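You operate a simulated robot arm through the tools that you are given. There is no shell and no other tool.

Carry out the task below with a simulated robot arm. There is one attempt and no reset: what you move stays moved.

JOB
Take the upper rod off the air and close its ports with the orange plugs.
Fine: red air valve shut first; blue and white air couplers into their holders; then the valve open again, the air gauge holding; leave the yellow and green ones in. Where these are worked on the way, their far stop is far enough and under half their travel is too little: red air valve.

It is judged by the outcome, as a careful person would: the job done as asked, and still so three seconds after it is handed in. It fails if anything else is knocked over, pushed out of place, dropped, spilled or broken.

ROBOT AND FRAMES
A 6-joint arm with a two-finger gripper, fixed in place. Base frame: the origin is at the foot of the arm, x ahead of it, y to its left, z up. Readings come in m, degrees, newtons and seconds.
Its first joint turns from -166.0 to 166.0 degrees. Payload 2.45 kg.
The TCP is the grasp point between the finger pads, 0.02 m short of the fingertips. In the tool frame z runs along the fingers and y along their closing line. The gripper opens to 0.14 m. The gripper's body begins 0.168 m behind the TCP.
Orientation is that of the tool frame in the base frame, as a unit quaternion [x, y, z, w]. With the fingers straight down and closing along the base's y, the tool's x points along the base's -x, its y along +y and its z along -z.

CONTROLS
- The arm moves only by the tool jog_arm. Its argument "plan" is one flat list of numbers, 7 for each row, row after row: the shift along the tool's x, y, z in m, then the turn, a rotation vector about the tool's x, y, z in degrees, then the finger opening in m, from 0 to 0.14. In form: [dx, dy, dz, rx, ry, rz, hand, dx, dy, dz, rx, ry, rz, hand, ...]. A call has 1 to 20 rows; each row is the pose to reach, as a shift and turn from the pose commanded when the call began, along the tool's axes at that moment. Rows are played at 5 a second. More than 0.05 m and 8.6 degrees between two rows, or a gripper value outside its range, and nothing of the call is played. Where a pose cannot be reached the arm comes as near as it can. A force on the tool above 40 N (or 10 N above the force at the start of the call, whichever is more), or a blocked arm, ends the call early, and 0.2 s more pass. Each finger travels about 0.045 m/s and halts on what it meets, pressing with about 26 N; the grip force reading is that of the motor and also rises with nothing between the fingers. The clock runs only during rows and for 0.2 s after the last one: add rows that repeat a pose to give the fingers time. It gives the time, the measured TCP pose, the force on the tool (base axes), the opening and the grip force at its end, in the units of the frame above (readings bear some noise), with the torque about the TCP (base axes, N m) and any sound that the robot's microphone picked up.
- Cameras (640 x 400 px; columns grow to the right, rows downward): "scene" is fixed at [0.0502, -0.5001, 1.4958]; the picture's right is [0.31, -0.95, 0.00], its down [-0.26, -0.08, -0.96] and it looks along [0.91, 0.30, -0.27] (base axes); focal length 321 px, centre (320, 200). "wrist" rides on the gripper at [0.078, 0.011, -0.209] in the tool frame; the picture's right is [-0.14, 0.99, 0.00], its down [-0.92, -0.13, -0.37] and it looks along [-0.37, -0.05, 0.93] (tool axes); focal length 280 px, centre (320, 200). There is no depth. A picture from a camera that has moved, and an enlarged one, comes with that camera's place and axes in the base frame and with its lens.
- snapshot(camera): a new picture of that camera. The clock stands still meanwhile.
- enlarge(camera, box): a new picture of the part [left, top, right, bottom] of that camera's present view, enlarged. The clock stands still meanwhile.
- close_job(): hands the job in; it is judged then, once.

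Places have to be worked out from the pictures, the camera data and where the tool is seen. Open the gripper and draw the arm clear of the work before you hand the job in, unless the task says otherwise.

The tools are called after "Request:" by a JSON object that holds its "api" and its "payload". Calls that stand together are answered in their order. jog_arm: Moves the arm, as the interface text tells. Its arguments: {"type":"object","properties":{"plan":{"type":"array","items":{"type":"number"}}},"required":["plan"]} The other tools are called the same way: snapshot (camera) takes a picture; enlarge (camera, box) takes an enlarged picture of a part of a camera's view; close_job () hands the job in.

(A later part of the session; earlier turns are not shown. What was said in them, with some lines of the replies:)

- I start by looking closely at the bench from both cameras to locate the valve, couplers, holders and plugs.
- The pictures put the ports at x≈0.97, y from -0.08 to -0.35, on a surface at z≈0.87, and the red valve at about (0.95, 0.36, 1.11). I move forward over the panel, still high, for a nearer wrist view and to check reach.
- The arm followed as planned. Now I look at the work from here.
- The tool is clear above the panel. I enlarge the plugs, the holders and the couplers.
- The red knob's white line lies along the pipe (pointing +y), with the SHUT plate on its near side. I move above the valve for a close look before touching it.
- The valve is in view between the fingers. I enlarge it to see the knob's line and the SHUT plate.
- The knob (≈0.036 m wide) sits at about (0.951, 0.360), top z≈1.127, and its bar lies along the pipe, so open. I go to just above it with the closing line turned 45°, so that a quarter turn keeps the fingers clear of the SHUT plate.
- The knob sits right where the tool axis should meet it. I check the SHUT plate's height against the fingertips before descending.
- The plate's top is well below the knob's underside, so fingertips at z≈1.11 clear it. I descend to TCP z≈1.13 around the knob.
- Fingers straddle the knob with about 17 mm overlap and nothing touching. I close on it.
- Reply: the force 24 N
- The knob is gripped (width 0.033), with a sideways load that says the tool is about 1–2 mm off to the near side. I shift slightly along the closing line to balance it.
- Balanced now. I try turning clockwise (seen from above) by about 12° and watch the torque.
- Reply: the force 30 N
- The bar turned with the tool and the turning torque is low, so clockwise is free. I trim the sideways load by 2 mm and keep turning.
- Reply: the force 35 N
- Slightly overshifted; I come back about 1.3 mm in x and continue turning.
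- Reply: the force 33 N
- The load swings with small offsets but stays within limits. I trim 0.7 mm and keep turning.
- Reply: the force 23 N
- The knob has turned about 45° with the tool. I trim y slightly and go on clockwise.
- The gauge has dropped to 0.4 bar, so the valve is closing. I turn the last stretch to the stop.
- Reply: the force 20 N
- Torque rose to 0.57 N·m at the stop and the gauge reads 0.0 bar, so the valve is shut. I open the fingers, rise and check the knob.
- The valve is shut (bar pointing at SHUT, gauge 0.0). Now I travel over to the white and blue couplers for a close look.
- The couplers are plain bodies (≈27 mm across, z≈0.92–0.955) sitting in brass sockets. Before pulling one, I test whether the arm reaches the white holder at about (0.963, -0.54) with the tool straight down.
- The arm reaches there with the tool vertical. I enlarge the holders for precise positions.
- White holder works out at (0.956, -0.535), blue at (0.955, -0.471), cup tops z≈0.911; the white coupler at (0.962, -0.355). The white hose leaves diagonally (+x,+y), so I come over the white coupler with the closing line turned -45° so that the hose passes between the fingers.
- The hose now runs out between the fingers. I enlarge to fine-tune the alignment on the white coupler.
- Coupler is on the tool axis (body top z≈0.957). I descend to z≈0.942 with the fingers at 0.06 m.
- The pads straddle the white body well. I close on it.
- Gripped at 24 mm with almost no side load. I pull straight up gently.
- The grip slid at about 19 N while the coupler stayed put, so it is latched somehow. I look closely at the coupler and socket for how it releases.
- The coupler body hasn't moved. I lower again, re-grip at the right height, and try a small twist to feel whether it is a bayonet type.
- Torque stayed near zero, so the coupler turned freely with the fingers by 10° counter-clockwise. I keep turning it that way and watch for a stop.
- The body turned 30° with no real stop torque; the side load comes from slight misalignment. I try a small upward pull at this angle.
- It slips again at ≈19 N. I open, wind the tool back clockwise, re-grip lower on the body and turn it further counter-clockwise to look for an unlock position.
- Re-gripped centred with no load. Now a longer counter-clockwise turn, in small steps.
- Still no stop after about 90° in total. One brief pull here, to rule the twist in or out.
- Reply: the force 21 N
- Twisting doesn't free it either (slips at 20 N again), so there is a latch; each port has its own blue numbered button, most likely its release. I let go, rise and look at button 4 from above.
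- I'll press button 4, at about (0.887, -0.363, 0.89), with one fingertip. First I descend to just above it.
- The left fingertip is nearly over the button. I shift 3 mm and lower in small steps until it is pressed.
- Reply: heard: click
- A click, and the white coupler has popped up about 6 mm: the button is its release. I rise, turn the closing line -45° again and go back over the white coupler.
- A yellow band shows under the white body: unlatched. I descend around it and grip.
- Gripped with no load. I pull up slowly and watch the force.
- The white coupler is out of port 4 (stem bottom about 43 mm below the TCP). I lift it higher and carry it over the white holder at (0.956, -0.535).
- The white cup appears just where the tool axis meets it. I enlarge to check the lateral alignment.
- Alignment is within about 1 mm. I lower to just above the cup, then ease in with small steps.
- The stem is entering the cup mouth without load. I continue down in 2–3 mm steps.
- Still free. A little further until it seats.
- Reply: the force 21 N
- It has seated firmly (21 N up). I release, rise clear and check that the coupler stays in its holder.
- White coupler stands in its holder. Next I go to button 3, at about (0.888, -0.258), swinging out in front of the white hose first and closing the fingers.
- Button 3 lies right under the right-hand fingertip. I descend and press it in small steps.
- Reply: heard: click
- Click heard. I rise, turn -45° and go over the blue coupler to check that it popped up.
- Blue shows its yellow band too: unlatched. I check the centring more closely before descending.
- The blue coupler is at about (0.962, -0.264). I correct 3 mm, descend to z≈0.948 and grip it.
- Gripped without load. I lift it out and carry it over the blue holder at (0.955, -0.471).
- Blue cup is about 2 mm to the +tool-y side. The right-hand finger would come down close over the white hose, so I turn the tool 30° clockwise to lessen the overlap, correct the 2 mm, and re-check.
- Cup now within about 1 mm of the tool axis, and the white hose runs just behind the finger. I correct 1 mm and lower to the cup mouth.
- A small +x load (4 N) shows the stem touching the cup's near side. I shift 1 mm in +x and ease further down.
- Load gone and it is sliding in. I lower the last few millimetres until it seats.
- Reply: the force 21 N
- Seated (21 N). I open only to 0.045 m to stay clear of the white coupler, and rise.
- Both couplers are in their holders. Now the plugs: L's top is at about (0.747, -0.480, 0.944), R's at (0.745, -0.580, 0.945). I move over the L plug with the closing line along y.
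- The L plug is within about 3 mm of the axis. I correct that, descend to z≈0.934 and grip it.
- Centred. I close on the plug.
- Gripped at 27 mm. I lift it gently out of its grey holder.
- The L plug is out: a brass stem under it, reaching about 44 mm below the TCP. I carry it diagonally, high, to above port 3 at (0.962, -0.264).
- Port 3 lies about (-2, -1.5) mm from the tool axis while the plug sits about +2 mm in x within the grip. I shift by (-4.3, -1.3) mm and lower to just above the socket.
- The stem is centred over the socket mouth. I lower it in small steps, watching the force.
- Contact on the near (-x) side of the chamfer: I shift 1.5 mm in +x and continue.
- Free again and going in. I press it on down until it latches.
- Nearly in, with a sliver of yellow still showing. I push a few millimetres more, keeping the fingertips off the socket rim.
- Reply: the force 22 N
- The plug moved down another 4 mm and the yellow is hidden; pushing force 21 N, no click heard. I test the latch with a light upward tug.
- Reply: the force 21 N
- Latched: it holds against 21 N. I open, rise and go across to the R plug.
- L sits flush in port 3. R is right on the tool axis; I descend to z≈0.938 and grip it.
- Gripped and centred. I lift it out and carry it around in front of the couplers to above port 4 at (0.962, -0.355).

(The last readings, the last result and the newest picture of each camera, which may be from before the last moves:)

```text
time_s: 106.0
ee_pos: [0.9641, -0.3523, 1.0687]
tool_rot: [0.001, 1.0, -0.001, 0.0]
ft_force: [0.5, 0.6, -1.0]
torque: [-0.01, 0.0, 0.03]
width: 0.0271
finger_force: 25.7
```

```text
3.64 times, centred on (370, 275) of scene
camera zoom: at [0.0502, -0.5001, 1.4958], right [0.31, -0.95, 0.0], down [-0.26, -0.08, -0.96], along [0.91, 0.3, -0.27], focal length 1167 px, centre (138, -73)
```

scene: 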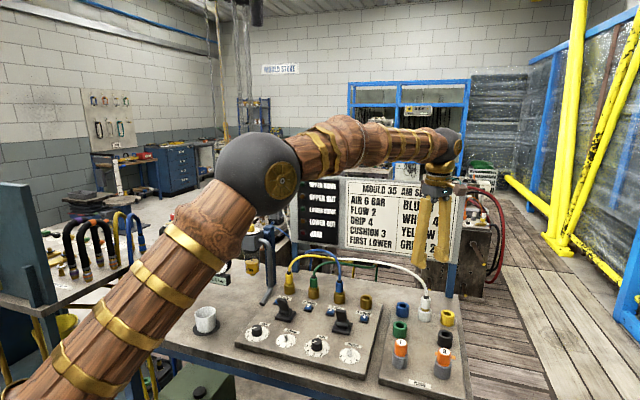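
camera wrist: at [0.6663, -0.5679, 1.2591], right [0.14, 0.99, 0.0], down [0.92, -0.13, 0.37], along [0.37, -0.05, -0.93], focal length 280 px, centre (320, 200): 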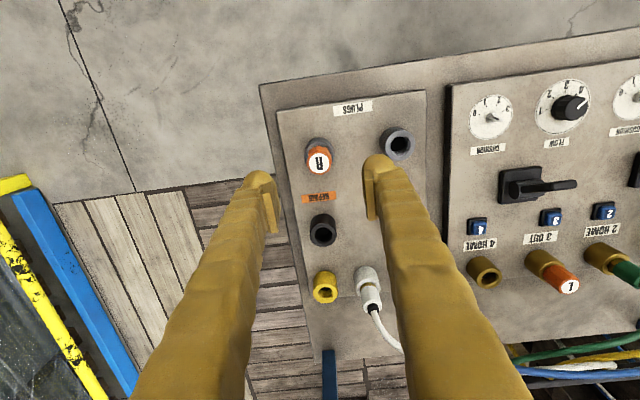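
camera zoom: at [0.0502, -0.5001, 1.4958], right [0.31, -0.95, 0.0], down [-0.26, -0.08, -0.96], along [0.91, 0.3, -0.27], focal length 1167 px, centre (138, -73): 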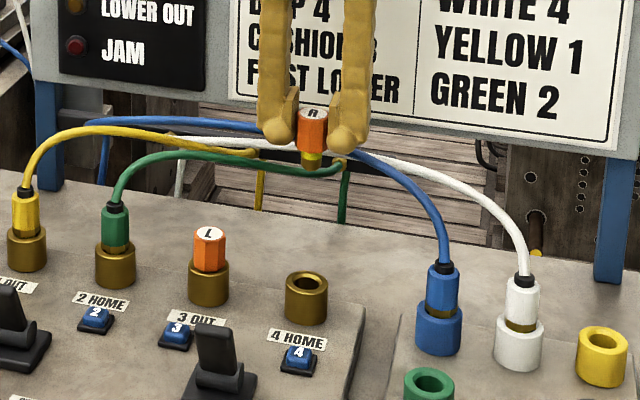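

Port 4 is about 1.4 mm toward -y of the axis. I correct and lower R to just above the socket.

Request:
{"api": "jog_arm", "payload": {"plan": [0, -0.0014, 0.03, 0, 0, 0, 0.0, 0, -0.0014, 0.07, 0, 0, 0, 0.0, 0, -0.0014, 0.095, 0, 0, 0, 0.0, 0, -0.0014, 0.102, 0, 0, 0, 0.0, 0, -0.0014, 0.102, 0, 0, 0, 0.0]}}

Request:
{"api": "enlarge", "payload": {"camera": "wrist", "box": [270, 120, 370, 230]}}

Request:
{"api": "enlarge", "payload": {"camera": "scene", "box": [335, 250, 405, 320]}}

```text
time_s: 107.2
ee_pos: [0.9623, -0.3551, 0.9663]
tool_rot: [0.001, 1.0, 0.0, 0.0]
ft_force: [-0.1, 0.1, 0.3]
torque: [0.01, 0.01, -0.01]
width: 0.0269
finger_force: 26.1
```

```text
3.64 times, centred on (320, 175) of wrist
camera zoom: at [0.883, -0.3437, 1.1766], right [0.14, 0.99, 0.0], down [0.92, -0.13, 0.37], along [0.37, -0.05, -0.93], focal length 1020 px, centre (320, 291)
```

zoom: 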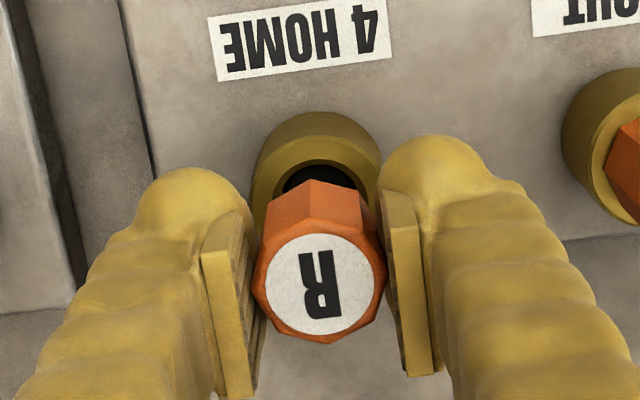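

```text
5.71 times, centred on (370, 285) of scene
camera zoom: at [0.0502, -0.5001, 1.4958], right [0.31, -0.95, 0.0], down [-0.26, -0.08, -0.96], along [0.91, 0.3, -0.27], focal length 1834 px, centre (34, -286)
```

zoom: 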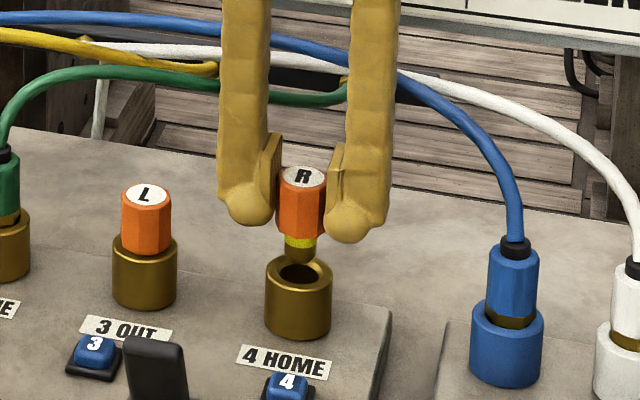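

Centred over the port. I lower in small steps.

Request:
{"api": "jog_arm", "payload": {"plan": [0, 0, 0.003, 0, 0, 0, 0.0, 0, 0, 0.006, 0, 0, 0, 0.0, 0, 0, 0.009, 0, 0, 0, 0.0, 0, 0, 0.012, 0, 0, 0, 0.0, 0, 0, 0.012, 0, 0, 0, 0.0]}}

Request:
{"api": "enlarge", "payload": {"camera": "scene", "box": [335, 250, 405, 320]}}

```text
time_s: 108.4
ee_pos: [0.9633, -0.3562, 0.953]
tool_rot: [0.001, 1.0, 0.0, 0.0]
ft_force: [-0.5, 0.8, -0.9]
torque: [0.0, 0.01, 0.01]
width: 0.027
finger_force: 25.6
```

```text
5.71 times, centred on (370, 285) of scene
camera zoom: at [0.0502, -0.5001, 1.4958], right [0.31, -0.95, 0.0], down [-0.26, -0.08, -0.96], along [0.91, 0.3, -0.27], focal length 1834 px, centre (34, -286)
```

zoom: 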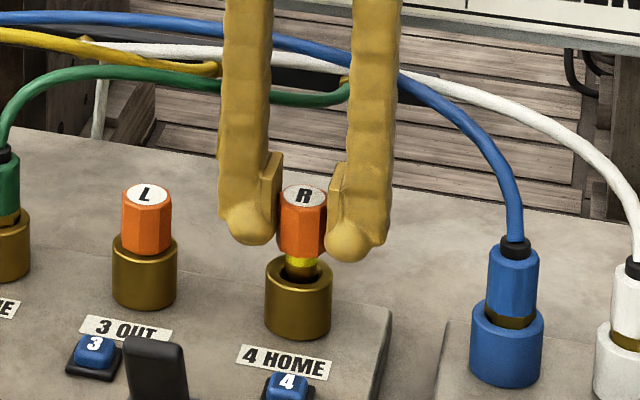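

It is entering without load. I press on down to the seat.

Request:
{"api": "jog_arm", "payload": {"plan": [0, 0, 0.003, 0, 0, 0, 0.0, 0, 0, 0.006, 0, 0, 0, 0.0, 0, 0, 0.009, 0, 0, 0, 0.0, 0, 0, 0.012, 0, 0, 0, 0.0, 0, 0, 0.014, 0, 0, 0, 0.0, 0, 0, 0.016, 0, 0, 0, 0.0, 0, 0, 0.016, 0, 0, 0, 0.0]}}

Request:
{"api": "enlarge", "payload": {"camera": "scene", "box": [335, 250, 405, 320]}}

```text
time_s: 110.0
ee_pos: [0.9621, -0.3559, 0.9402]
tool_rot: [0.001, 1.0, 0.0, 0.001]
ft_force: [0.1, 2.6, 17.9]
torque: [0.09, 0.04, 0.03]
width: 0.0271
finger_force: 25.7
```

```text
5.71 times, centred on (370, 285) of scene
camera zoom: at [0.0502, -0.5001, 1.4958], right [0.31, -0.95, 0.0], down [-0.26, -0.08, -0.96], along [0.91, 0.3, -0.27], focal length 1834 px, centre (34, -286)
```

zoom: 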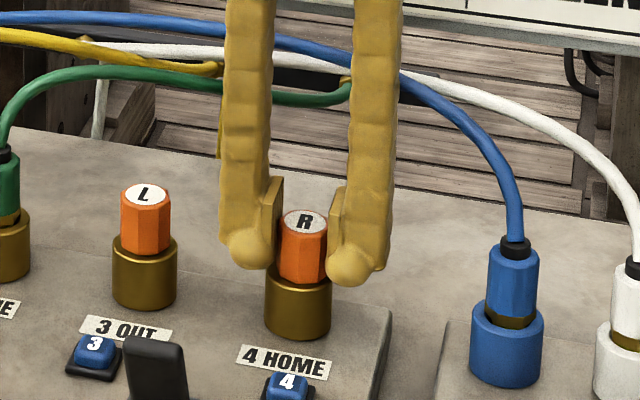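

17.9 N of push and no yellow visible. I press 1–2 mm more and then tug lightly to check the latch.

Request:
{"api": "jog_arm", "payload": {"plan": [0, 0, 0.001, 0, 0, 0, 0.0, 0, 0, 0.002, 0, 0, 0, 0.0, 0, 0, 0.002, 0, 0, 0, 0.0]}}

Request:
{"api": "jog_arm", "payload": {"plan": [0, 0, -0.003, 0, 0, 0, 0.0, 0, 0, -0.005, 0, 0, 0, 0.0, 0, 0, -0.006, 0, 0, 0, 0.0]}}

Request:
{"api": "enlarge", "payload": {"camera": "scene", "box": [335, 250, 405, 320]}}

```text
time_s: 110.8
ee_pos: [0.9617, -0.3569, 0.9366]
tool_rot: [0.0, 1.0, 0.001, 0.001]
ft_force: [3.4, -0.6, 20.7]
torque: [0.03, -0.15, 0.0]
width: 0.0273
finger_force: 25.9
```

```text
time_s: 111.6
ee_pos: [0.962, -0.3563, 0.9416]
tool_rot: [0.001, 1.0, 0.001, -0.002]
ft_force: [-4.0, -1.2, -19.7]
torque: [-0.03, 0.18, 0.0]
width: 0.0272
finger_force: 26.0
```

```text
5.71 times, centred on (370, 285) of scene
camera zoom: at [0.0502, -0.5001, 1.4958], right [0.31, -0.95, 0.0], down [-0.26, -0.08, -0.96], along [0.91, 0.3, -0.27], focal length 1834 px, centre (34, -286)
```

zoom: 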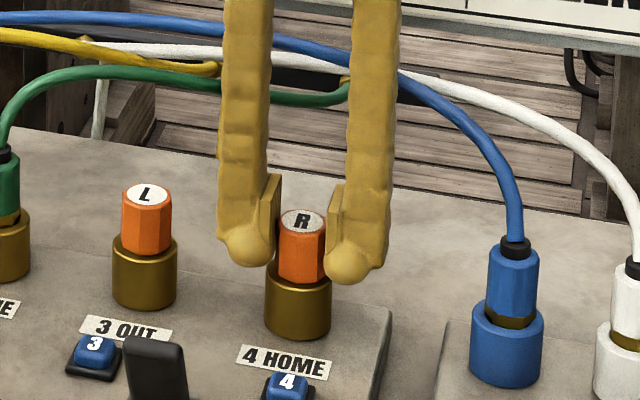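

Latched: R holds against 20 N too. I open, rise clear and look at both plugs from above.

Request:
{"api": "jog_arm", "payload": {"plan": [0, 0, 0, 0, 0, 0, 0.035, 0, 0, 0, 0, 0, 0, 0.05, 0, 0, -0.03, 0, 0, 0, 0.05, 0, 0, -0.07, 0, 0, 0, 0.05, 0, 0, -0.11, 0, 0, 0, 0.06, 0, 0, -0.15, 0, 0, 0, 0.07, 0, 0, -0.19, 0, 0, 0, 0.08, 0, 0, -0.23, 0, 0, 0, 0.1, 0, 0, -0.27, 0, 0, 0, 0.1, 0, 0, -0.31, 0, 0, 0, 0.1, 0, 0, -0.35, 0, 0, 0, 0.1, 0, 0, -0.37, 0, 0, 0, 0.1, 0, 0, -0.37, 0, 0, 0, 0.1]}}

Request:
{"api": "snapshot", "payload": {"camera": "wrist"}}

Request:
{"api": "enlarge", "payload": {"camera": "scene", "box": [280, 240, 460, 360]}}

```text
time_s: 114.4
ee_pos: [0.9628, -0.3554, 1.3137]
tool_rot: [0.001, 1.0, -0.001, 0.0]
ft_force: [0.5, -0.1, -0.1]
torque: [0.0, -0.02, 0.0]
width: 0.0999
finger_force: 0.0
```

```text
taken
camera wrist: at [0.8841, -0.3451, 1.5232], right [0.14, 0.99, 0.0], down [0.92, -0.13, 0.37], along [0.37, -0.05, -0.93], focal length 280 px, centre (320, 200)
```

wrist: 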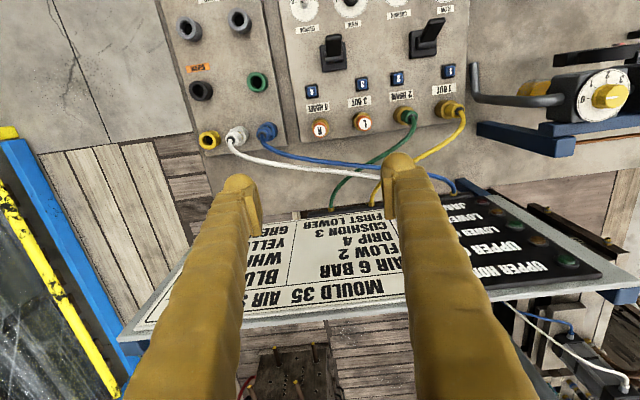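

```text
3.33 times, centred on (370, 300) of scene
camera zoom: at [0.0502, -0.5001, 1.4958], right [0.31, -0.95, 0.0], down [-0.26, -0.08, -0.96], along [0.91, 0.3, -0.27], focal length 1070 px, centre (153, -133)
```

zoom: 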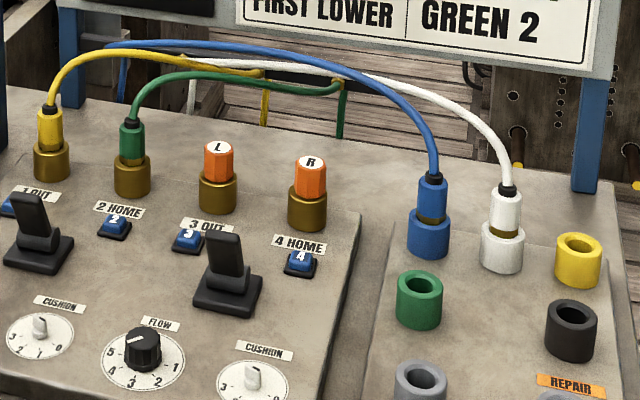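

Both plugs look seated and both couplers stand in their holders. I zoom in once more on the plugs before reopening the air.

Request:
{"api": "enlarge", "payload": {"camera": "scene", "box": [325, 270, 385, 320]}}

Request:
{"api": "enlarge", "payload": {"camera": "scene", "box": [380, 270, 470, 330]}}

```text
8.00 times, centred on (355, 295) of scene
camera zoom: at [0.0502, -0.5001, 1.4958], right [0.31, -0.95, 0.0], down [-0.26, -0.08, -0.96], along [0.91, 0.3, -0.27], focal length 2568 px, centre (40, -560)
```

zoom: 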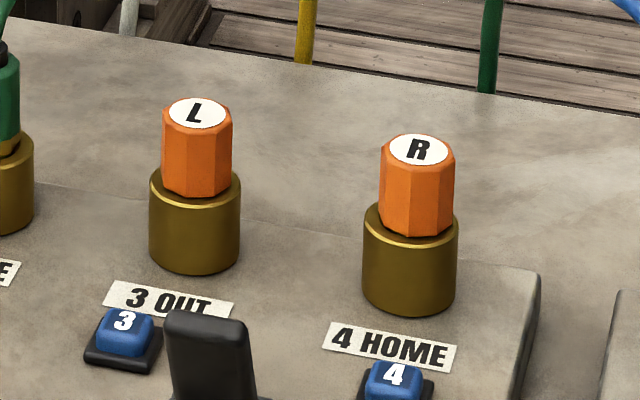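

```text
6.67 times, centred on (425, 300) of scene
camera zoom: at [0.0502, -0.5001, 1.4958], right [0.31, -0.95, 0.0], down [-0.26, -0.08, -0.96], along [0.91, 0.3, -0.27], focal length 2140 px, centre (-380, -467)
```

zoom: 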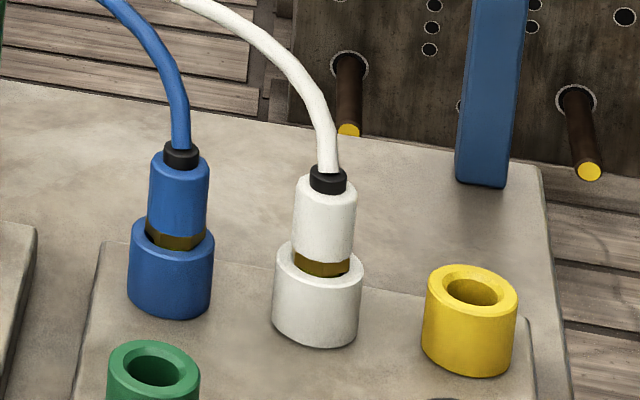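

All seated. I travel at height over to the red valve, turning the tool to +45° on the way.

Request:
{"api": "jog_arm", "payload": {"plan": [0.001, 0.0477, -0.01, 0, 0, 3, 0.1, 0.002, 0.0954, -0.02, 0, 0, 6, 0.1, 0.003, 0.1431, -0.02, 0, 0, 9, 0.1, 0.004, 0.1909, -0.02, 0, 0, 12, 0.1, 0.005, 0.2386, -0.02, 0, 0, 15, 0.1, 0.006, 0.2863, -0.02, 0, 0, 18, 0.1, 0.007, 0.334, -0.02, 0, 0, 21, 0.1, 0.008, 0.3817, -0.02, 0, 0, 24, 0.1, 0.009, 0.4294, -0.02, 0, 0, 27, 0.1, 0.01, 0.4771, -0.02, 0, 0, 30, 0.1, 0.0105, 0.5248, -0.02, 0, 0, 33, 0.1, 0.011, 0.5726, -0.02, 0, 0, 36, 0.09, 0.0115, 0.6203, -0.02, 0, 0, 39, 0.08, 0.012, 0.668, -0.02, 0, 0, 42, 0.07, 0.0123, 0.7157, -0.02, 0, 0, 45, 0.06, 0.0123, 0.7157, -0.02, 0, 0, 45, 0.06]}}

Request:
{"api": "snapshot", "payload": {"camera": "wrist"}}

```text
time_s: 117.8
ee_pos: [0.9508, 0.3607, 1.3321]
tool_rot: [0.384, 0.923, 0.0, 0.0]
ft_force: [-0.1, -0.7, 0.1]
torque: [0.0, -0.01, -0.01]
width: 0.06
finger_force: 0.1
```

```text
taken
camera wrist: at [0.9031, 0.4239, 1.5422], right [0.8, 0.6, 0.0], down [0.56, -0.74, 0.37], along [0.22, -0.29, -0.93], focal length 280 px, centre (320, 200)
```

wrist: 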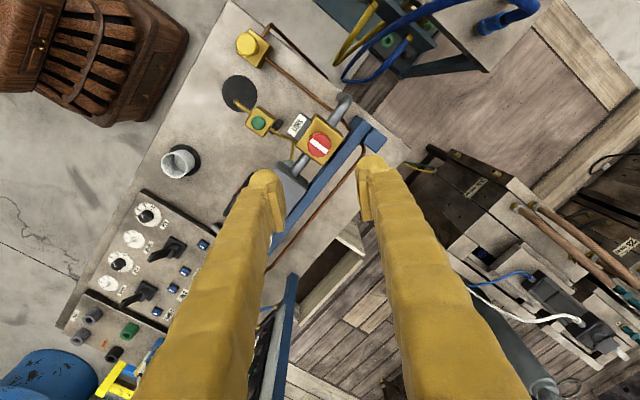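

The knob is right on the axis. I descend around it to z≈1.131, as before.

Request:
{"api": "jog_arm", "payload": {"plan": [0, 0, 0.04, 0, 0, 0, 0.06, 0, 0, 0.08, 0, 0, 0, 0.06, 0, 0, 0.12, 0, 0, 0, 0.06, 0, 0, 0.16, 0, 0, 0, 0.06, 0, 0, 0.19, 0, 0, 0, 0.06, 0, 0, 0.201, 0, 0, 0, 0.06, 0, 0, 0.201, 0, 0, 0, 0.06]}}

Request:
{"api": "enlarge", "payload": {"camera": "wrist", "box": [240, 110, 400, 250]}}

Request:
{"api": "enlarge", "payload": {"camera": "scene", "box": [130, 180, 260, 290]}}

```text
time_s: 119.4
ee_pos: [0.9491, 0.3577, 1.1307]
tool_rot: [0.384, 0.923, 0.001, 0.0]
ft_force: [0.1, 0.4, -0.5]
torque: [0.0, 0.02, 0.01]
width: 0.0599
finger_force: 0.1
```

```text
2.86 times, centred on (320, 180) of wrist
camera zoom: at [0.9016, 0.422, 1.3408], right [0.8, 0.6, 0.0], down [0.56, -0.74, 0.37], along [0.22, -0.29, -0.93], focal length 801 px, centre (320, 257)
```

zoom: 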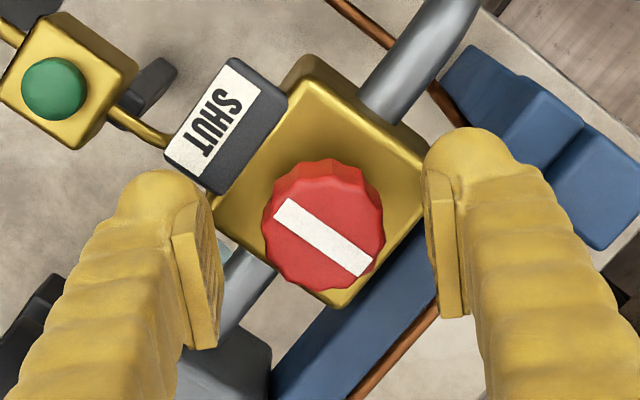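

```text
3.64 times, centred on (195, 235) of scene
camera zoom: at [0.0502, -0.5001, 1.4958], right [0.31, -0.95, 0.0], down [-0.26, -0.08, -0.96], along [0.91, 0.3, -0.27], focal length 1167 px, centre (774, 73)
```

zoom: 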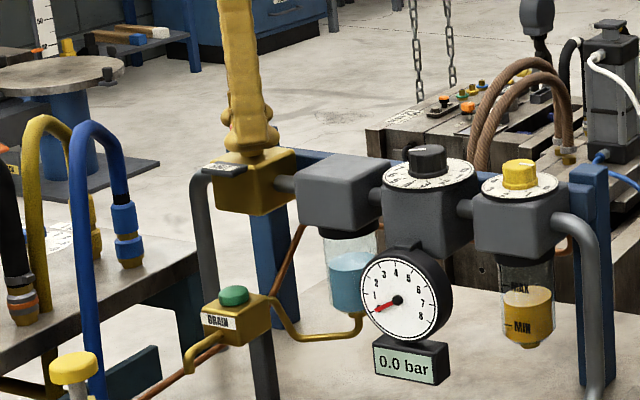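

Centred. I close on the knob.

Request:
{"api": "jog_arm", "payload": {"plan": [0, 0, 0, 0, 0, 0, 0.04, 0, 0, 0, 0, 0, 0, 0.02, 0, 0, 0, 0, 0, 0, 0.02, 0, 0, 0, 0, 0, 0, 0.02, 0, 0, 0, 0, 0, 0, 0.02]}}

```text
time_s: 120.6
ee_pos: [0.9499, 0.3595, 1.1307]
tool_rot: [0.383, 0.924, 0.001, 0.0]
ft_force: [28.1, 18.7, 0.0]
torque: [0.22, -0.27, -0.06]
width: 0.0328
finger_force: 45.1
```

The load along the closing line says the knob is ~2 mm to +tool-y. I shift to balance and begin turning counter-clockwise.

Request:
{"api": "jog_arm", "payload": {"plan": [0, 0.001, 0, 0, 0, 0, 0.02, 0, 0.0018, 0, 0, 0, 0, 0.02, 0, 0.0018, 0, 0, 0, 0, 0.02]}}

```text
time_s: 121.4
ee_pos: [0.9513, 0.3606, 1.1308]
tool_rot: [0.384, 0.923, -0.001, -0.001]
ft_force: [-19.7, -7.2, -1.6]
torque: [0.04, 0.38, -0.01]
width: 0.033
finger_force: 44.2
```

Request:
{"api": "jog_arm", "payload": {"plan": [0, -0.0006, 0, 0, 0, 0, 0.02, 0, -0.0006, 0, 0, 0, -4, 0.02, 0, -0.0006, 0, 0, 0, -8, 0.02, 0, -0.0006, 0, 0, 0, -12, 0.02, 0, -0.0006, 0, 0, 0, -12, 0.02]}}

```text
time_s: 122.5
ee_pos: [0.9512, 0.3594, 1.1308]
tool_rot: [0.285, 0.959, 0.0, 0.0]
ft_force: [-6.2, -1.8, 4.1]
torque: [0.0, 0.1, -0.03]
width: 0.0328
finger_force: 44.9
stopped in row 5: the force on the tool passed its limit at 41 N (the readings are from after the stop); the commanded pose is now the measured one
```

The sideways force touched the limit but has relaxed now. I continue turning in smaller steps.

Request:
{"api": "jog_arm", "payload": {"plan": [0, 0, 0, 0, 0, -4, 0.02, 0, 0, 0, 0, 0, -8, 0.02, 0, 0, 0, 0, 0, -8, 0.02]}}

Request:
{"api": "enlarge", "payload": {"camera": "wrist", "box": [260, 130, 380, 240]}}

```text
time_s: 123.3
ee_pos: [0.9514, 0.3599, 1.1316]
tool_rot: [0.217, 0.976, -0.001, 0.0]
ft_force: [-8.5, -2.7, 5.2]
torque: [-0.03, 0.07, -0.02]
width: 0.0328
finger_force: 44.9
```

```text
3.64 times, centred on (320, 185) of wrist
camera zoom: at [0.8842, 0.4033, 1.3409], right [0.54, 0.84, 0.0], down [0.78, -0.51, 0.37], along [0.31, -0.2, -0.93], focal length 1020 px, centre (320, 254)
```

zoom: 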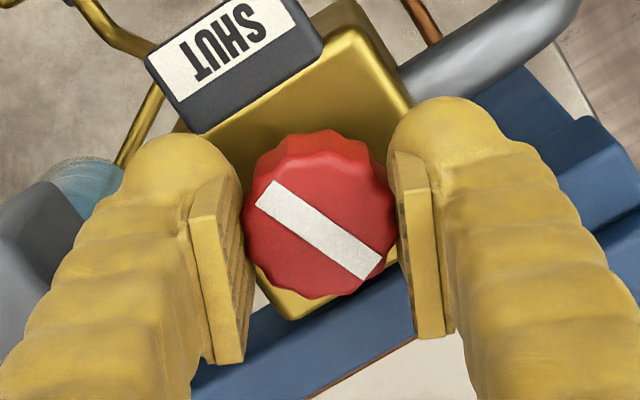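

The knob turns with the tool, with a low load. I keep going counter-clockwise.

Request:
{"api": "jog_arm", "payload": {"plan": [0, 0, 0, 0, 0, -4, 0.02, 0, 0, 0, 0, 0, -8, 0.02, 0, 0, 0, 0, 0, -12, 0.02, 0, 0, 0, 0, 0, -12, 0.02]}}

```text
time_s: 124.3
ee_pos: [0.9507, 0.3596, 1.1312]
tool_rot: [0.114, 0.993, -0.001, -0.001]
ft_force: [0.7, 6.1, 1.9]
torque: [0.08, 0.0, 0.01]
width: 0.0331
finger_force: 45.6
```

Request:
{"api": "jog_arm", "payload": {"plan": [0, 0.0002, 0, 0, 0, -4, 0.02, 0, 0.0002, 0, 0, 0, -8, 0.02, 0, 0.0002, 0, 0, 0, -12, 0.02, 0, 0.0002, 0, 0, 0, -16, 0.02, 0, 0.0002, 0, 0, 0, -16, 0.02]}}

```text
time_s: 125.5
ee_pos: [0.9507, 0.3596, 1.1318]
tool_rot: [-0.026, 1.0, -0.001, 0.0]
ft_force: [5.0, 11.8, 8.5]
torque: [0.12, -0.19, -0.01]
width: 0.0327
finger_force: 44.9
```

Nearly 50° turned with a moderate load. I trim and continue.

Request:
{"api": "jog_arm", "payload": {"plan": [-0.0002, 0.0004, 0, 0, 0, -4, 0.02, -0.0002, 0.0004, 0, 0, 0, -8, 0.02, -0.0002, 0.0004, 0, 0, 0, -12, 0.02, -0.0002, 0.0004, 0, 0, 0, -16, 0.02, -0.0002, 0.0004, 0, 0, 0, -16, 0.02]}}

Request:
{"api": "enlarge", "payload": {"camera": "scene", "box": [130, 180, 260, 290]}}

```text
time_s: 126.7
ee_pos: [0.9506, 0.3605, 1.1306]
tool_rot: [-0.164, 0.986, -0.001, -0.001]
ft_force: [-25.0, 0.4, 13.1]
torque: [-0.08, 0.5, 0.01]
width: 0.0328
finger_force: 44.8
```

```text
3.64 times, centred on (195, 235) of scene
camera zoom: at [0.0502, -0.5001, 1.4958], right [0.31, -0.95, 0.0], down [-0.26, -0.08, -0.96], along [0.91, 0.3, -0.27], focal length 1167 px, centre (774, 73)
```

zoom: 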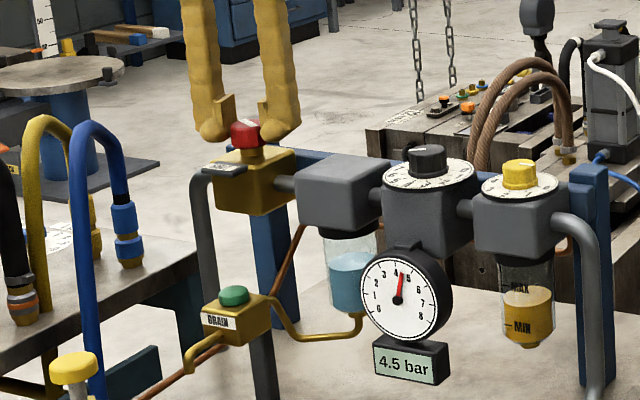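

The gauge is back up to 4.5 bar and rising. I trim the side load and turn on to the stop.

Request:
{"api": "jog_arm", "payload": {"plan": [0.0005, 0.0002, -0.0004, 0, 0, 0, 0.02, 0.0005, 0.0002, -0.0004, 0, 0, -4, 0.02, 0.0005, 0.0002, -0.0004, 0, 0, -8, 0.02, 0.0005, 0.0002, -0.0004, 0, 0, -12, 0.02, 0.0005, 0.0002, -0.0004, 0, 0, -12, 0.02]}}

```text
time_s: 127.9
ee_pos: [0.9511, 0.3601, 1.1311]
tool_rot: [-0.267, 0.964, 0.0, -0.001]
ft_force: [-15.2, -0.8, 5.6]
torque: [0.0, 0.14, 0.04]
width: 0.0328
finger_force: 44.9
```

Request:
{"api": "jog_arm", "payload": {"plan": [0.0003, 0.0002, 0, 0, 0, -4, 0.02, 0.0003, 0.0002, 0, 0, 0, -8, 0.02, 0.0003, 0.0002, 0, 0, 0, -12, 0.02, 0.0003, 0.0002, 0, 0, 0, -15, 0.02, 0.0003, 0.0002, 0, 0, 0, -15, 0.02]}}

Request:
{"api": "enlarge", "payload": {"camera": "scene", "box": [130, 180, 260, 290]}}

Request:
{"api": "enlarge", "payload": {"camera": "wrist", "box": [260, 130, 380, 240]}}

```text
time_s: 129.1
ee_pos: [0.9498, 0.3608, 1.1313]
tool_rot: [-0.39, 0.921, 0.0, 0.0]
ft_force: [0.7, 1.6, -5.7]
torque: [0.05, -0.03, -0.42]
width: 0.0329
finger_force: 44.9
```

```text
3.64 times, centred on (195, 235) of scene
camera zoom: at [0.0502, -0.5001, 1.4958], right [0.31, -0.95, 0.0], down [-0.26, -0.08, -0.96], along [0.91, 0.3, -0.27], focal length 1167 px, centre (774, 73)
```

zoom: 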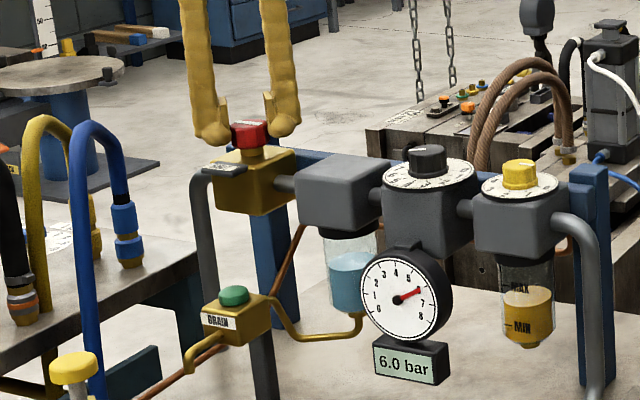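

```text
3.64 times, centred on (320, 185) of wrist
camera zoom: at [0.8883, 0.3128, 1.3409], right [-0.62, 0.79, 0.0], down [0.73, 0.57, 0.37], along [0.29, 0.23, -0.93], focal length 1020 px, centre (320, 254)
```

zoom: 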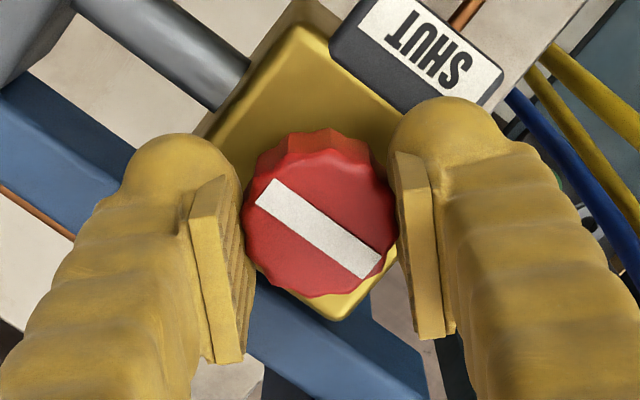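

The stop is felt (-0.42 N·m) and the gauge reads 6.0 bar. I open, rise clear and check that everything holds.

Request:
{"api": "jog_arm", "payload": {"plan": [0, 0, 0, 0, 0, 0, 0.05, 0, 0, 0, 0, 0, 0, 0.06, 0, 0, 0, 0, 0, 0, 0.06, 0, 0, -0.03, 0, 0, 0, 0.06, 0, 0, -0.07, 0, 0, 0, 0.07, 0, 0, -0.11, 0, 0, 7, 0.08, 0, 0, -0.15, 0, 0, 14, 0.1, 0, 0, -0.19, 0, 0, 21, 0.12, 0, 0, -0.23, 0, 0, 28, 0.12, 0, 0, -0.27, 0, 0, 35, 0.12, 0, 0, -0.3, 0, 0, 42, 0.12, 0, 0, -0.3, 0, 0, 46, 0.12, 0, 0, -0.3, 0, 0, 46, 0.12]}}

Request:
{"api": "snapshot", "payload": {"camera": "wrist"}}

Request:
{"api": "enlarge", "payload": {"camera": "scene", "box": [130, 180, 290, 290]}}

Request:
{"api": "enlarge", "payload": {"camera": "scene", "box": [270, 170, 480, 390]}}

```text
time_s: 131.9
ee_pos: [0.9168, 0.3489, 1.4027]
tool_rot: [0.001, 1.0, 0.0, 0.001]
ft_force: [0.4, 0.6, -0.4]
torque: [0.02, 0.0, 0.01]
width: 0.12
finger_force: 0.1
out of reach, approached as far as the arm can: row 10, 11, 12, 13
```

```text
taken
camera wrist: at [0.8371, 0.36, 1.6127], right [0.14, 0.99, 0.0], down [0.92, -0.13, 0.37], along [0.37, -0.05, -0.93], focal length 280 px, centre (320, 200)
```

wrist: 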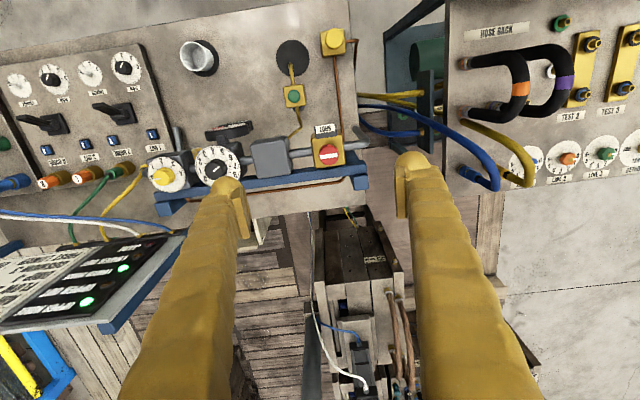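

```text
3.64 times, centred on (210, 235) of scene
camera zoom: at [0.0502, -0.5001, 1.4958], right [0.31, -0.95, 0.0], down [-0.26, -0.08, -0.96], along [0.91, 0.3, -0.27], focal length 1167 px, centre (720, 73)
```

zoom: 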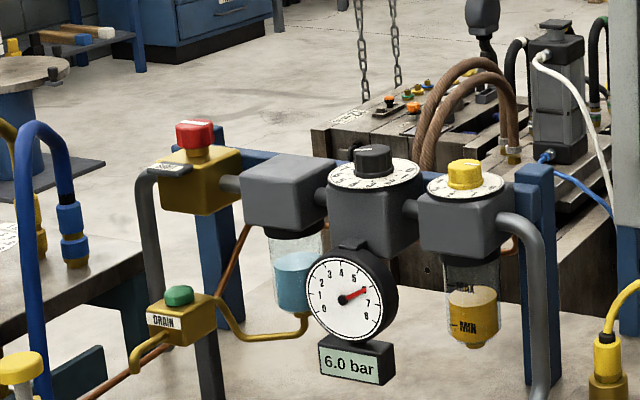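

```text
1.82 times, centred on (375, 280) of scene
camera zoom: at [0.0502, -0.5001, 1.4958], right [0.31, -0.95, 0.0], down [-0.26, -0.08, -0.96], along [0.91, 0.3, -0.27], focal length 584 px, centre (220, 54)
```

zoom: 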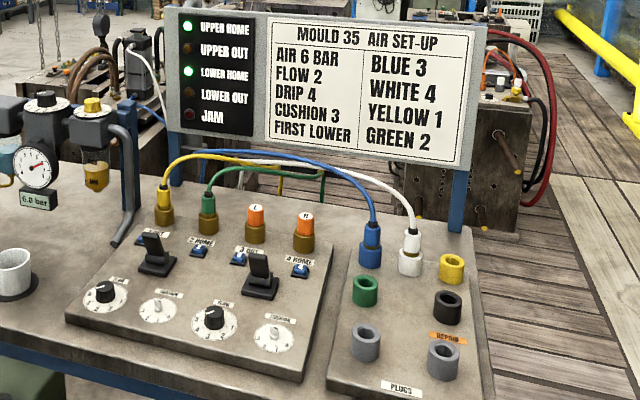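

Gauge 6.0 bar, HOME lamps lit again, plugs and couplers in place, knob line along the pipe. I draw the arm back clear of the work and let some time pass to see the gauge hold.

Request:
{"api": "jog_arm", "payload": {"plan": [0.035, -0.02, -0.005, 0, 0, 0, 0.12, 0.07, -0.04, -0.01, 0, 0, 0, 0.12, 0.105, -0.06, -0.015, 0, 0, 0, 0.12, 0.14, -0.08, -0.02, 0, 0, 0, 0.12, 0.175, -0.1, -0.025, 0, 0, 0, 0.12, 0.21, -0.12, -0.03, 0, 0, 0, 0.12, 0.245, -0.14, -0.035, 0, 0, 0, 0.12, 0.28, -0.16, -0.04, 0, 0, 0, 0.12, 0.315, -0.18, -0.045, 0, 0, 0, 0.12, 0.35, -0.2, -0.05, 0, 0, 0, 0.12, 0.35, -0.2, -0.05, 0, 0, 0, 0.12, 0.35, -0.2, -0.05, 0, 0, 0, 0.12, 0.35, -0.2, -0.05, 0, 0, 0, 0.12, 0.35, -0.2, -0.05, 0, 0, 0, 0.12, 0.35, -0.2, -0.05, 0, 0, 0, 0.12, 0.35, -0.2, -0.05, 0, 0, 0, 0.12, 0.35, -0.2, -0.05, 0, 0, 0, 0.12, 0.35, -0.2, -0.05, 0, 0, 0, 0.12]}}

Request:
{"api": "snapshot", "payload": {"camera": "scene"}}

Request:
{"api": "enlarge", "payload": {"camera": "scene", "box": [130, 180, 290, 290]}}

Request:
{"api": "enlarge", "payload": {"camera": "scene", "box": [270, 230, 480, 390]}}

```text
time_s: 135.7
ee_pos: [0.5686, 0.1501, 1.4532]
tool_rot: [0.001, 1.0, 0.0, -0.001]
ft_force: [-0.5, -1.4, -0.3]
torque: [0.0, 0.0, 0.02]
width: 0.12
finger_force: 0.0
```

```text
taken
```

scene: 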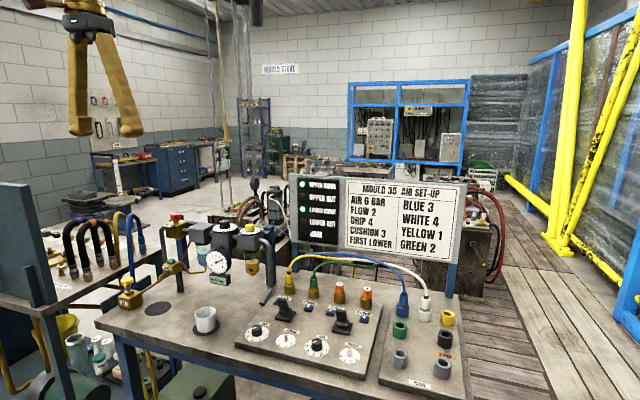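

```text
3.64 times, centred on (210, 235) of scene
camera zoom: at [0.0502, -0.5001, 1.4958], right [0.31, -0.95, 0.0], down [-0.26, -0.08, -0.96], along [0.91, 0.3, -0.27], focal length 1167 px, centre (720, 73)
```

zoom: 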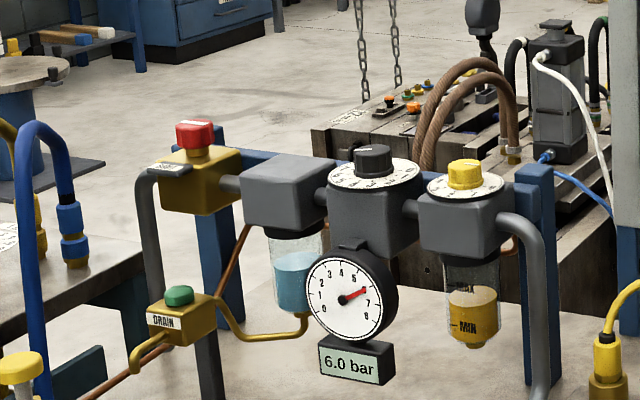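

```text
2.50 times, centred on (375, 310) of scene
camera zoom: at [0.0502, -0.5001, 1.4958], right [0.31, -0.95, 0.0], down [-0.26, -0.08, -0.96], along [0.91, 0.3, -0.27], focal length 802 px, centre (182, -75)
```

zoom: 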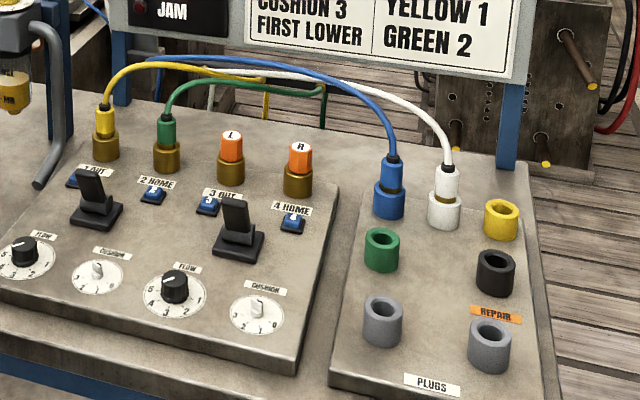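

The gauge has held 6.0 bar for several seconds with no hiss heard. L is in port 3, R in port 4, blue and white are in their own holders, yellow and green are still in, nothing else has moved, and the arm is clear. I hand the job in.

Request:
{"api": "close_job", "payload": {}}

```text
The job is handed in.
```

The upper rod is off the air and both its ports are closed with the orange plugs. I've handed the job in; the result hasn't come back yet.

- **Air off first:** I turned the red valve to its stop and the gauge fell to 0.0 bar before I touched a coupler.
- **Couplers:** Pulling did not free them. Each port has a numbered blue release button, so I pressed buttons 4 and 3. White and blue are now in their own holders.
- **Twisting:** Before finding the button I tugged and twisted the white coupler, turning it about 90° in its port. It showed no damage and seated normally in its holder.
- **Plugs:** L is in port 3 and R is in port 4. That pairing was my choice, as nothing marked which goes where. Each held against a pull of about 20 N.
- **Air back on:** I turned the valve back to its open stop. The gauge held 6.0 bar for several seconds with no leak heard, and the UPPER HOME and LOWER HOME lamps came back on.
- **Left alone:** Yellow and green stayed in, and nothing else on the bench looks moved. The arm is clear with the gripper open.
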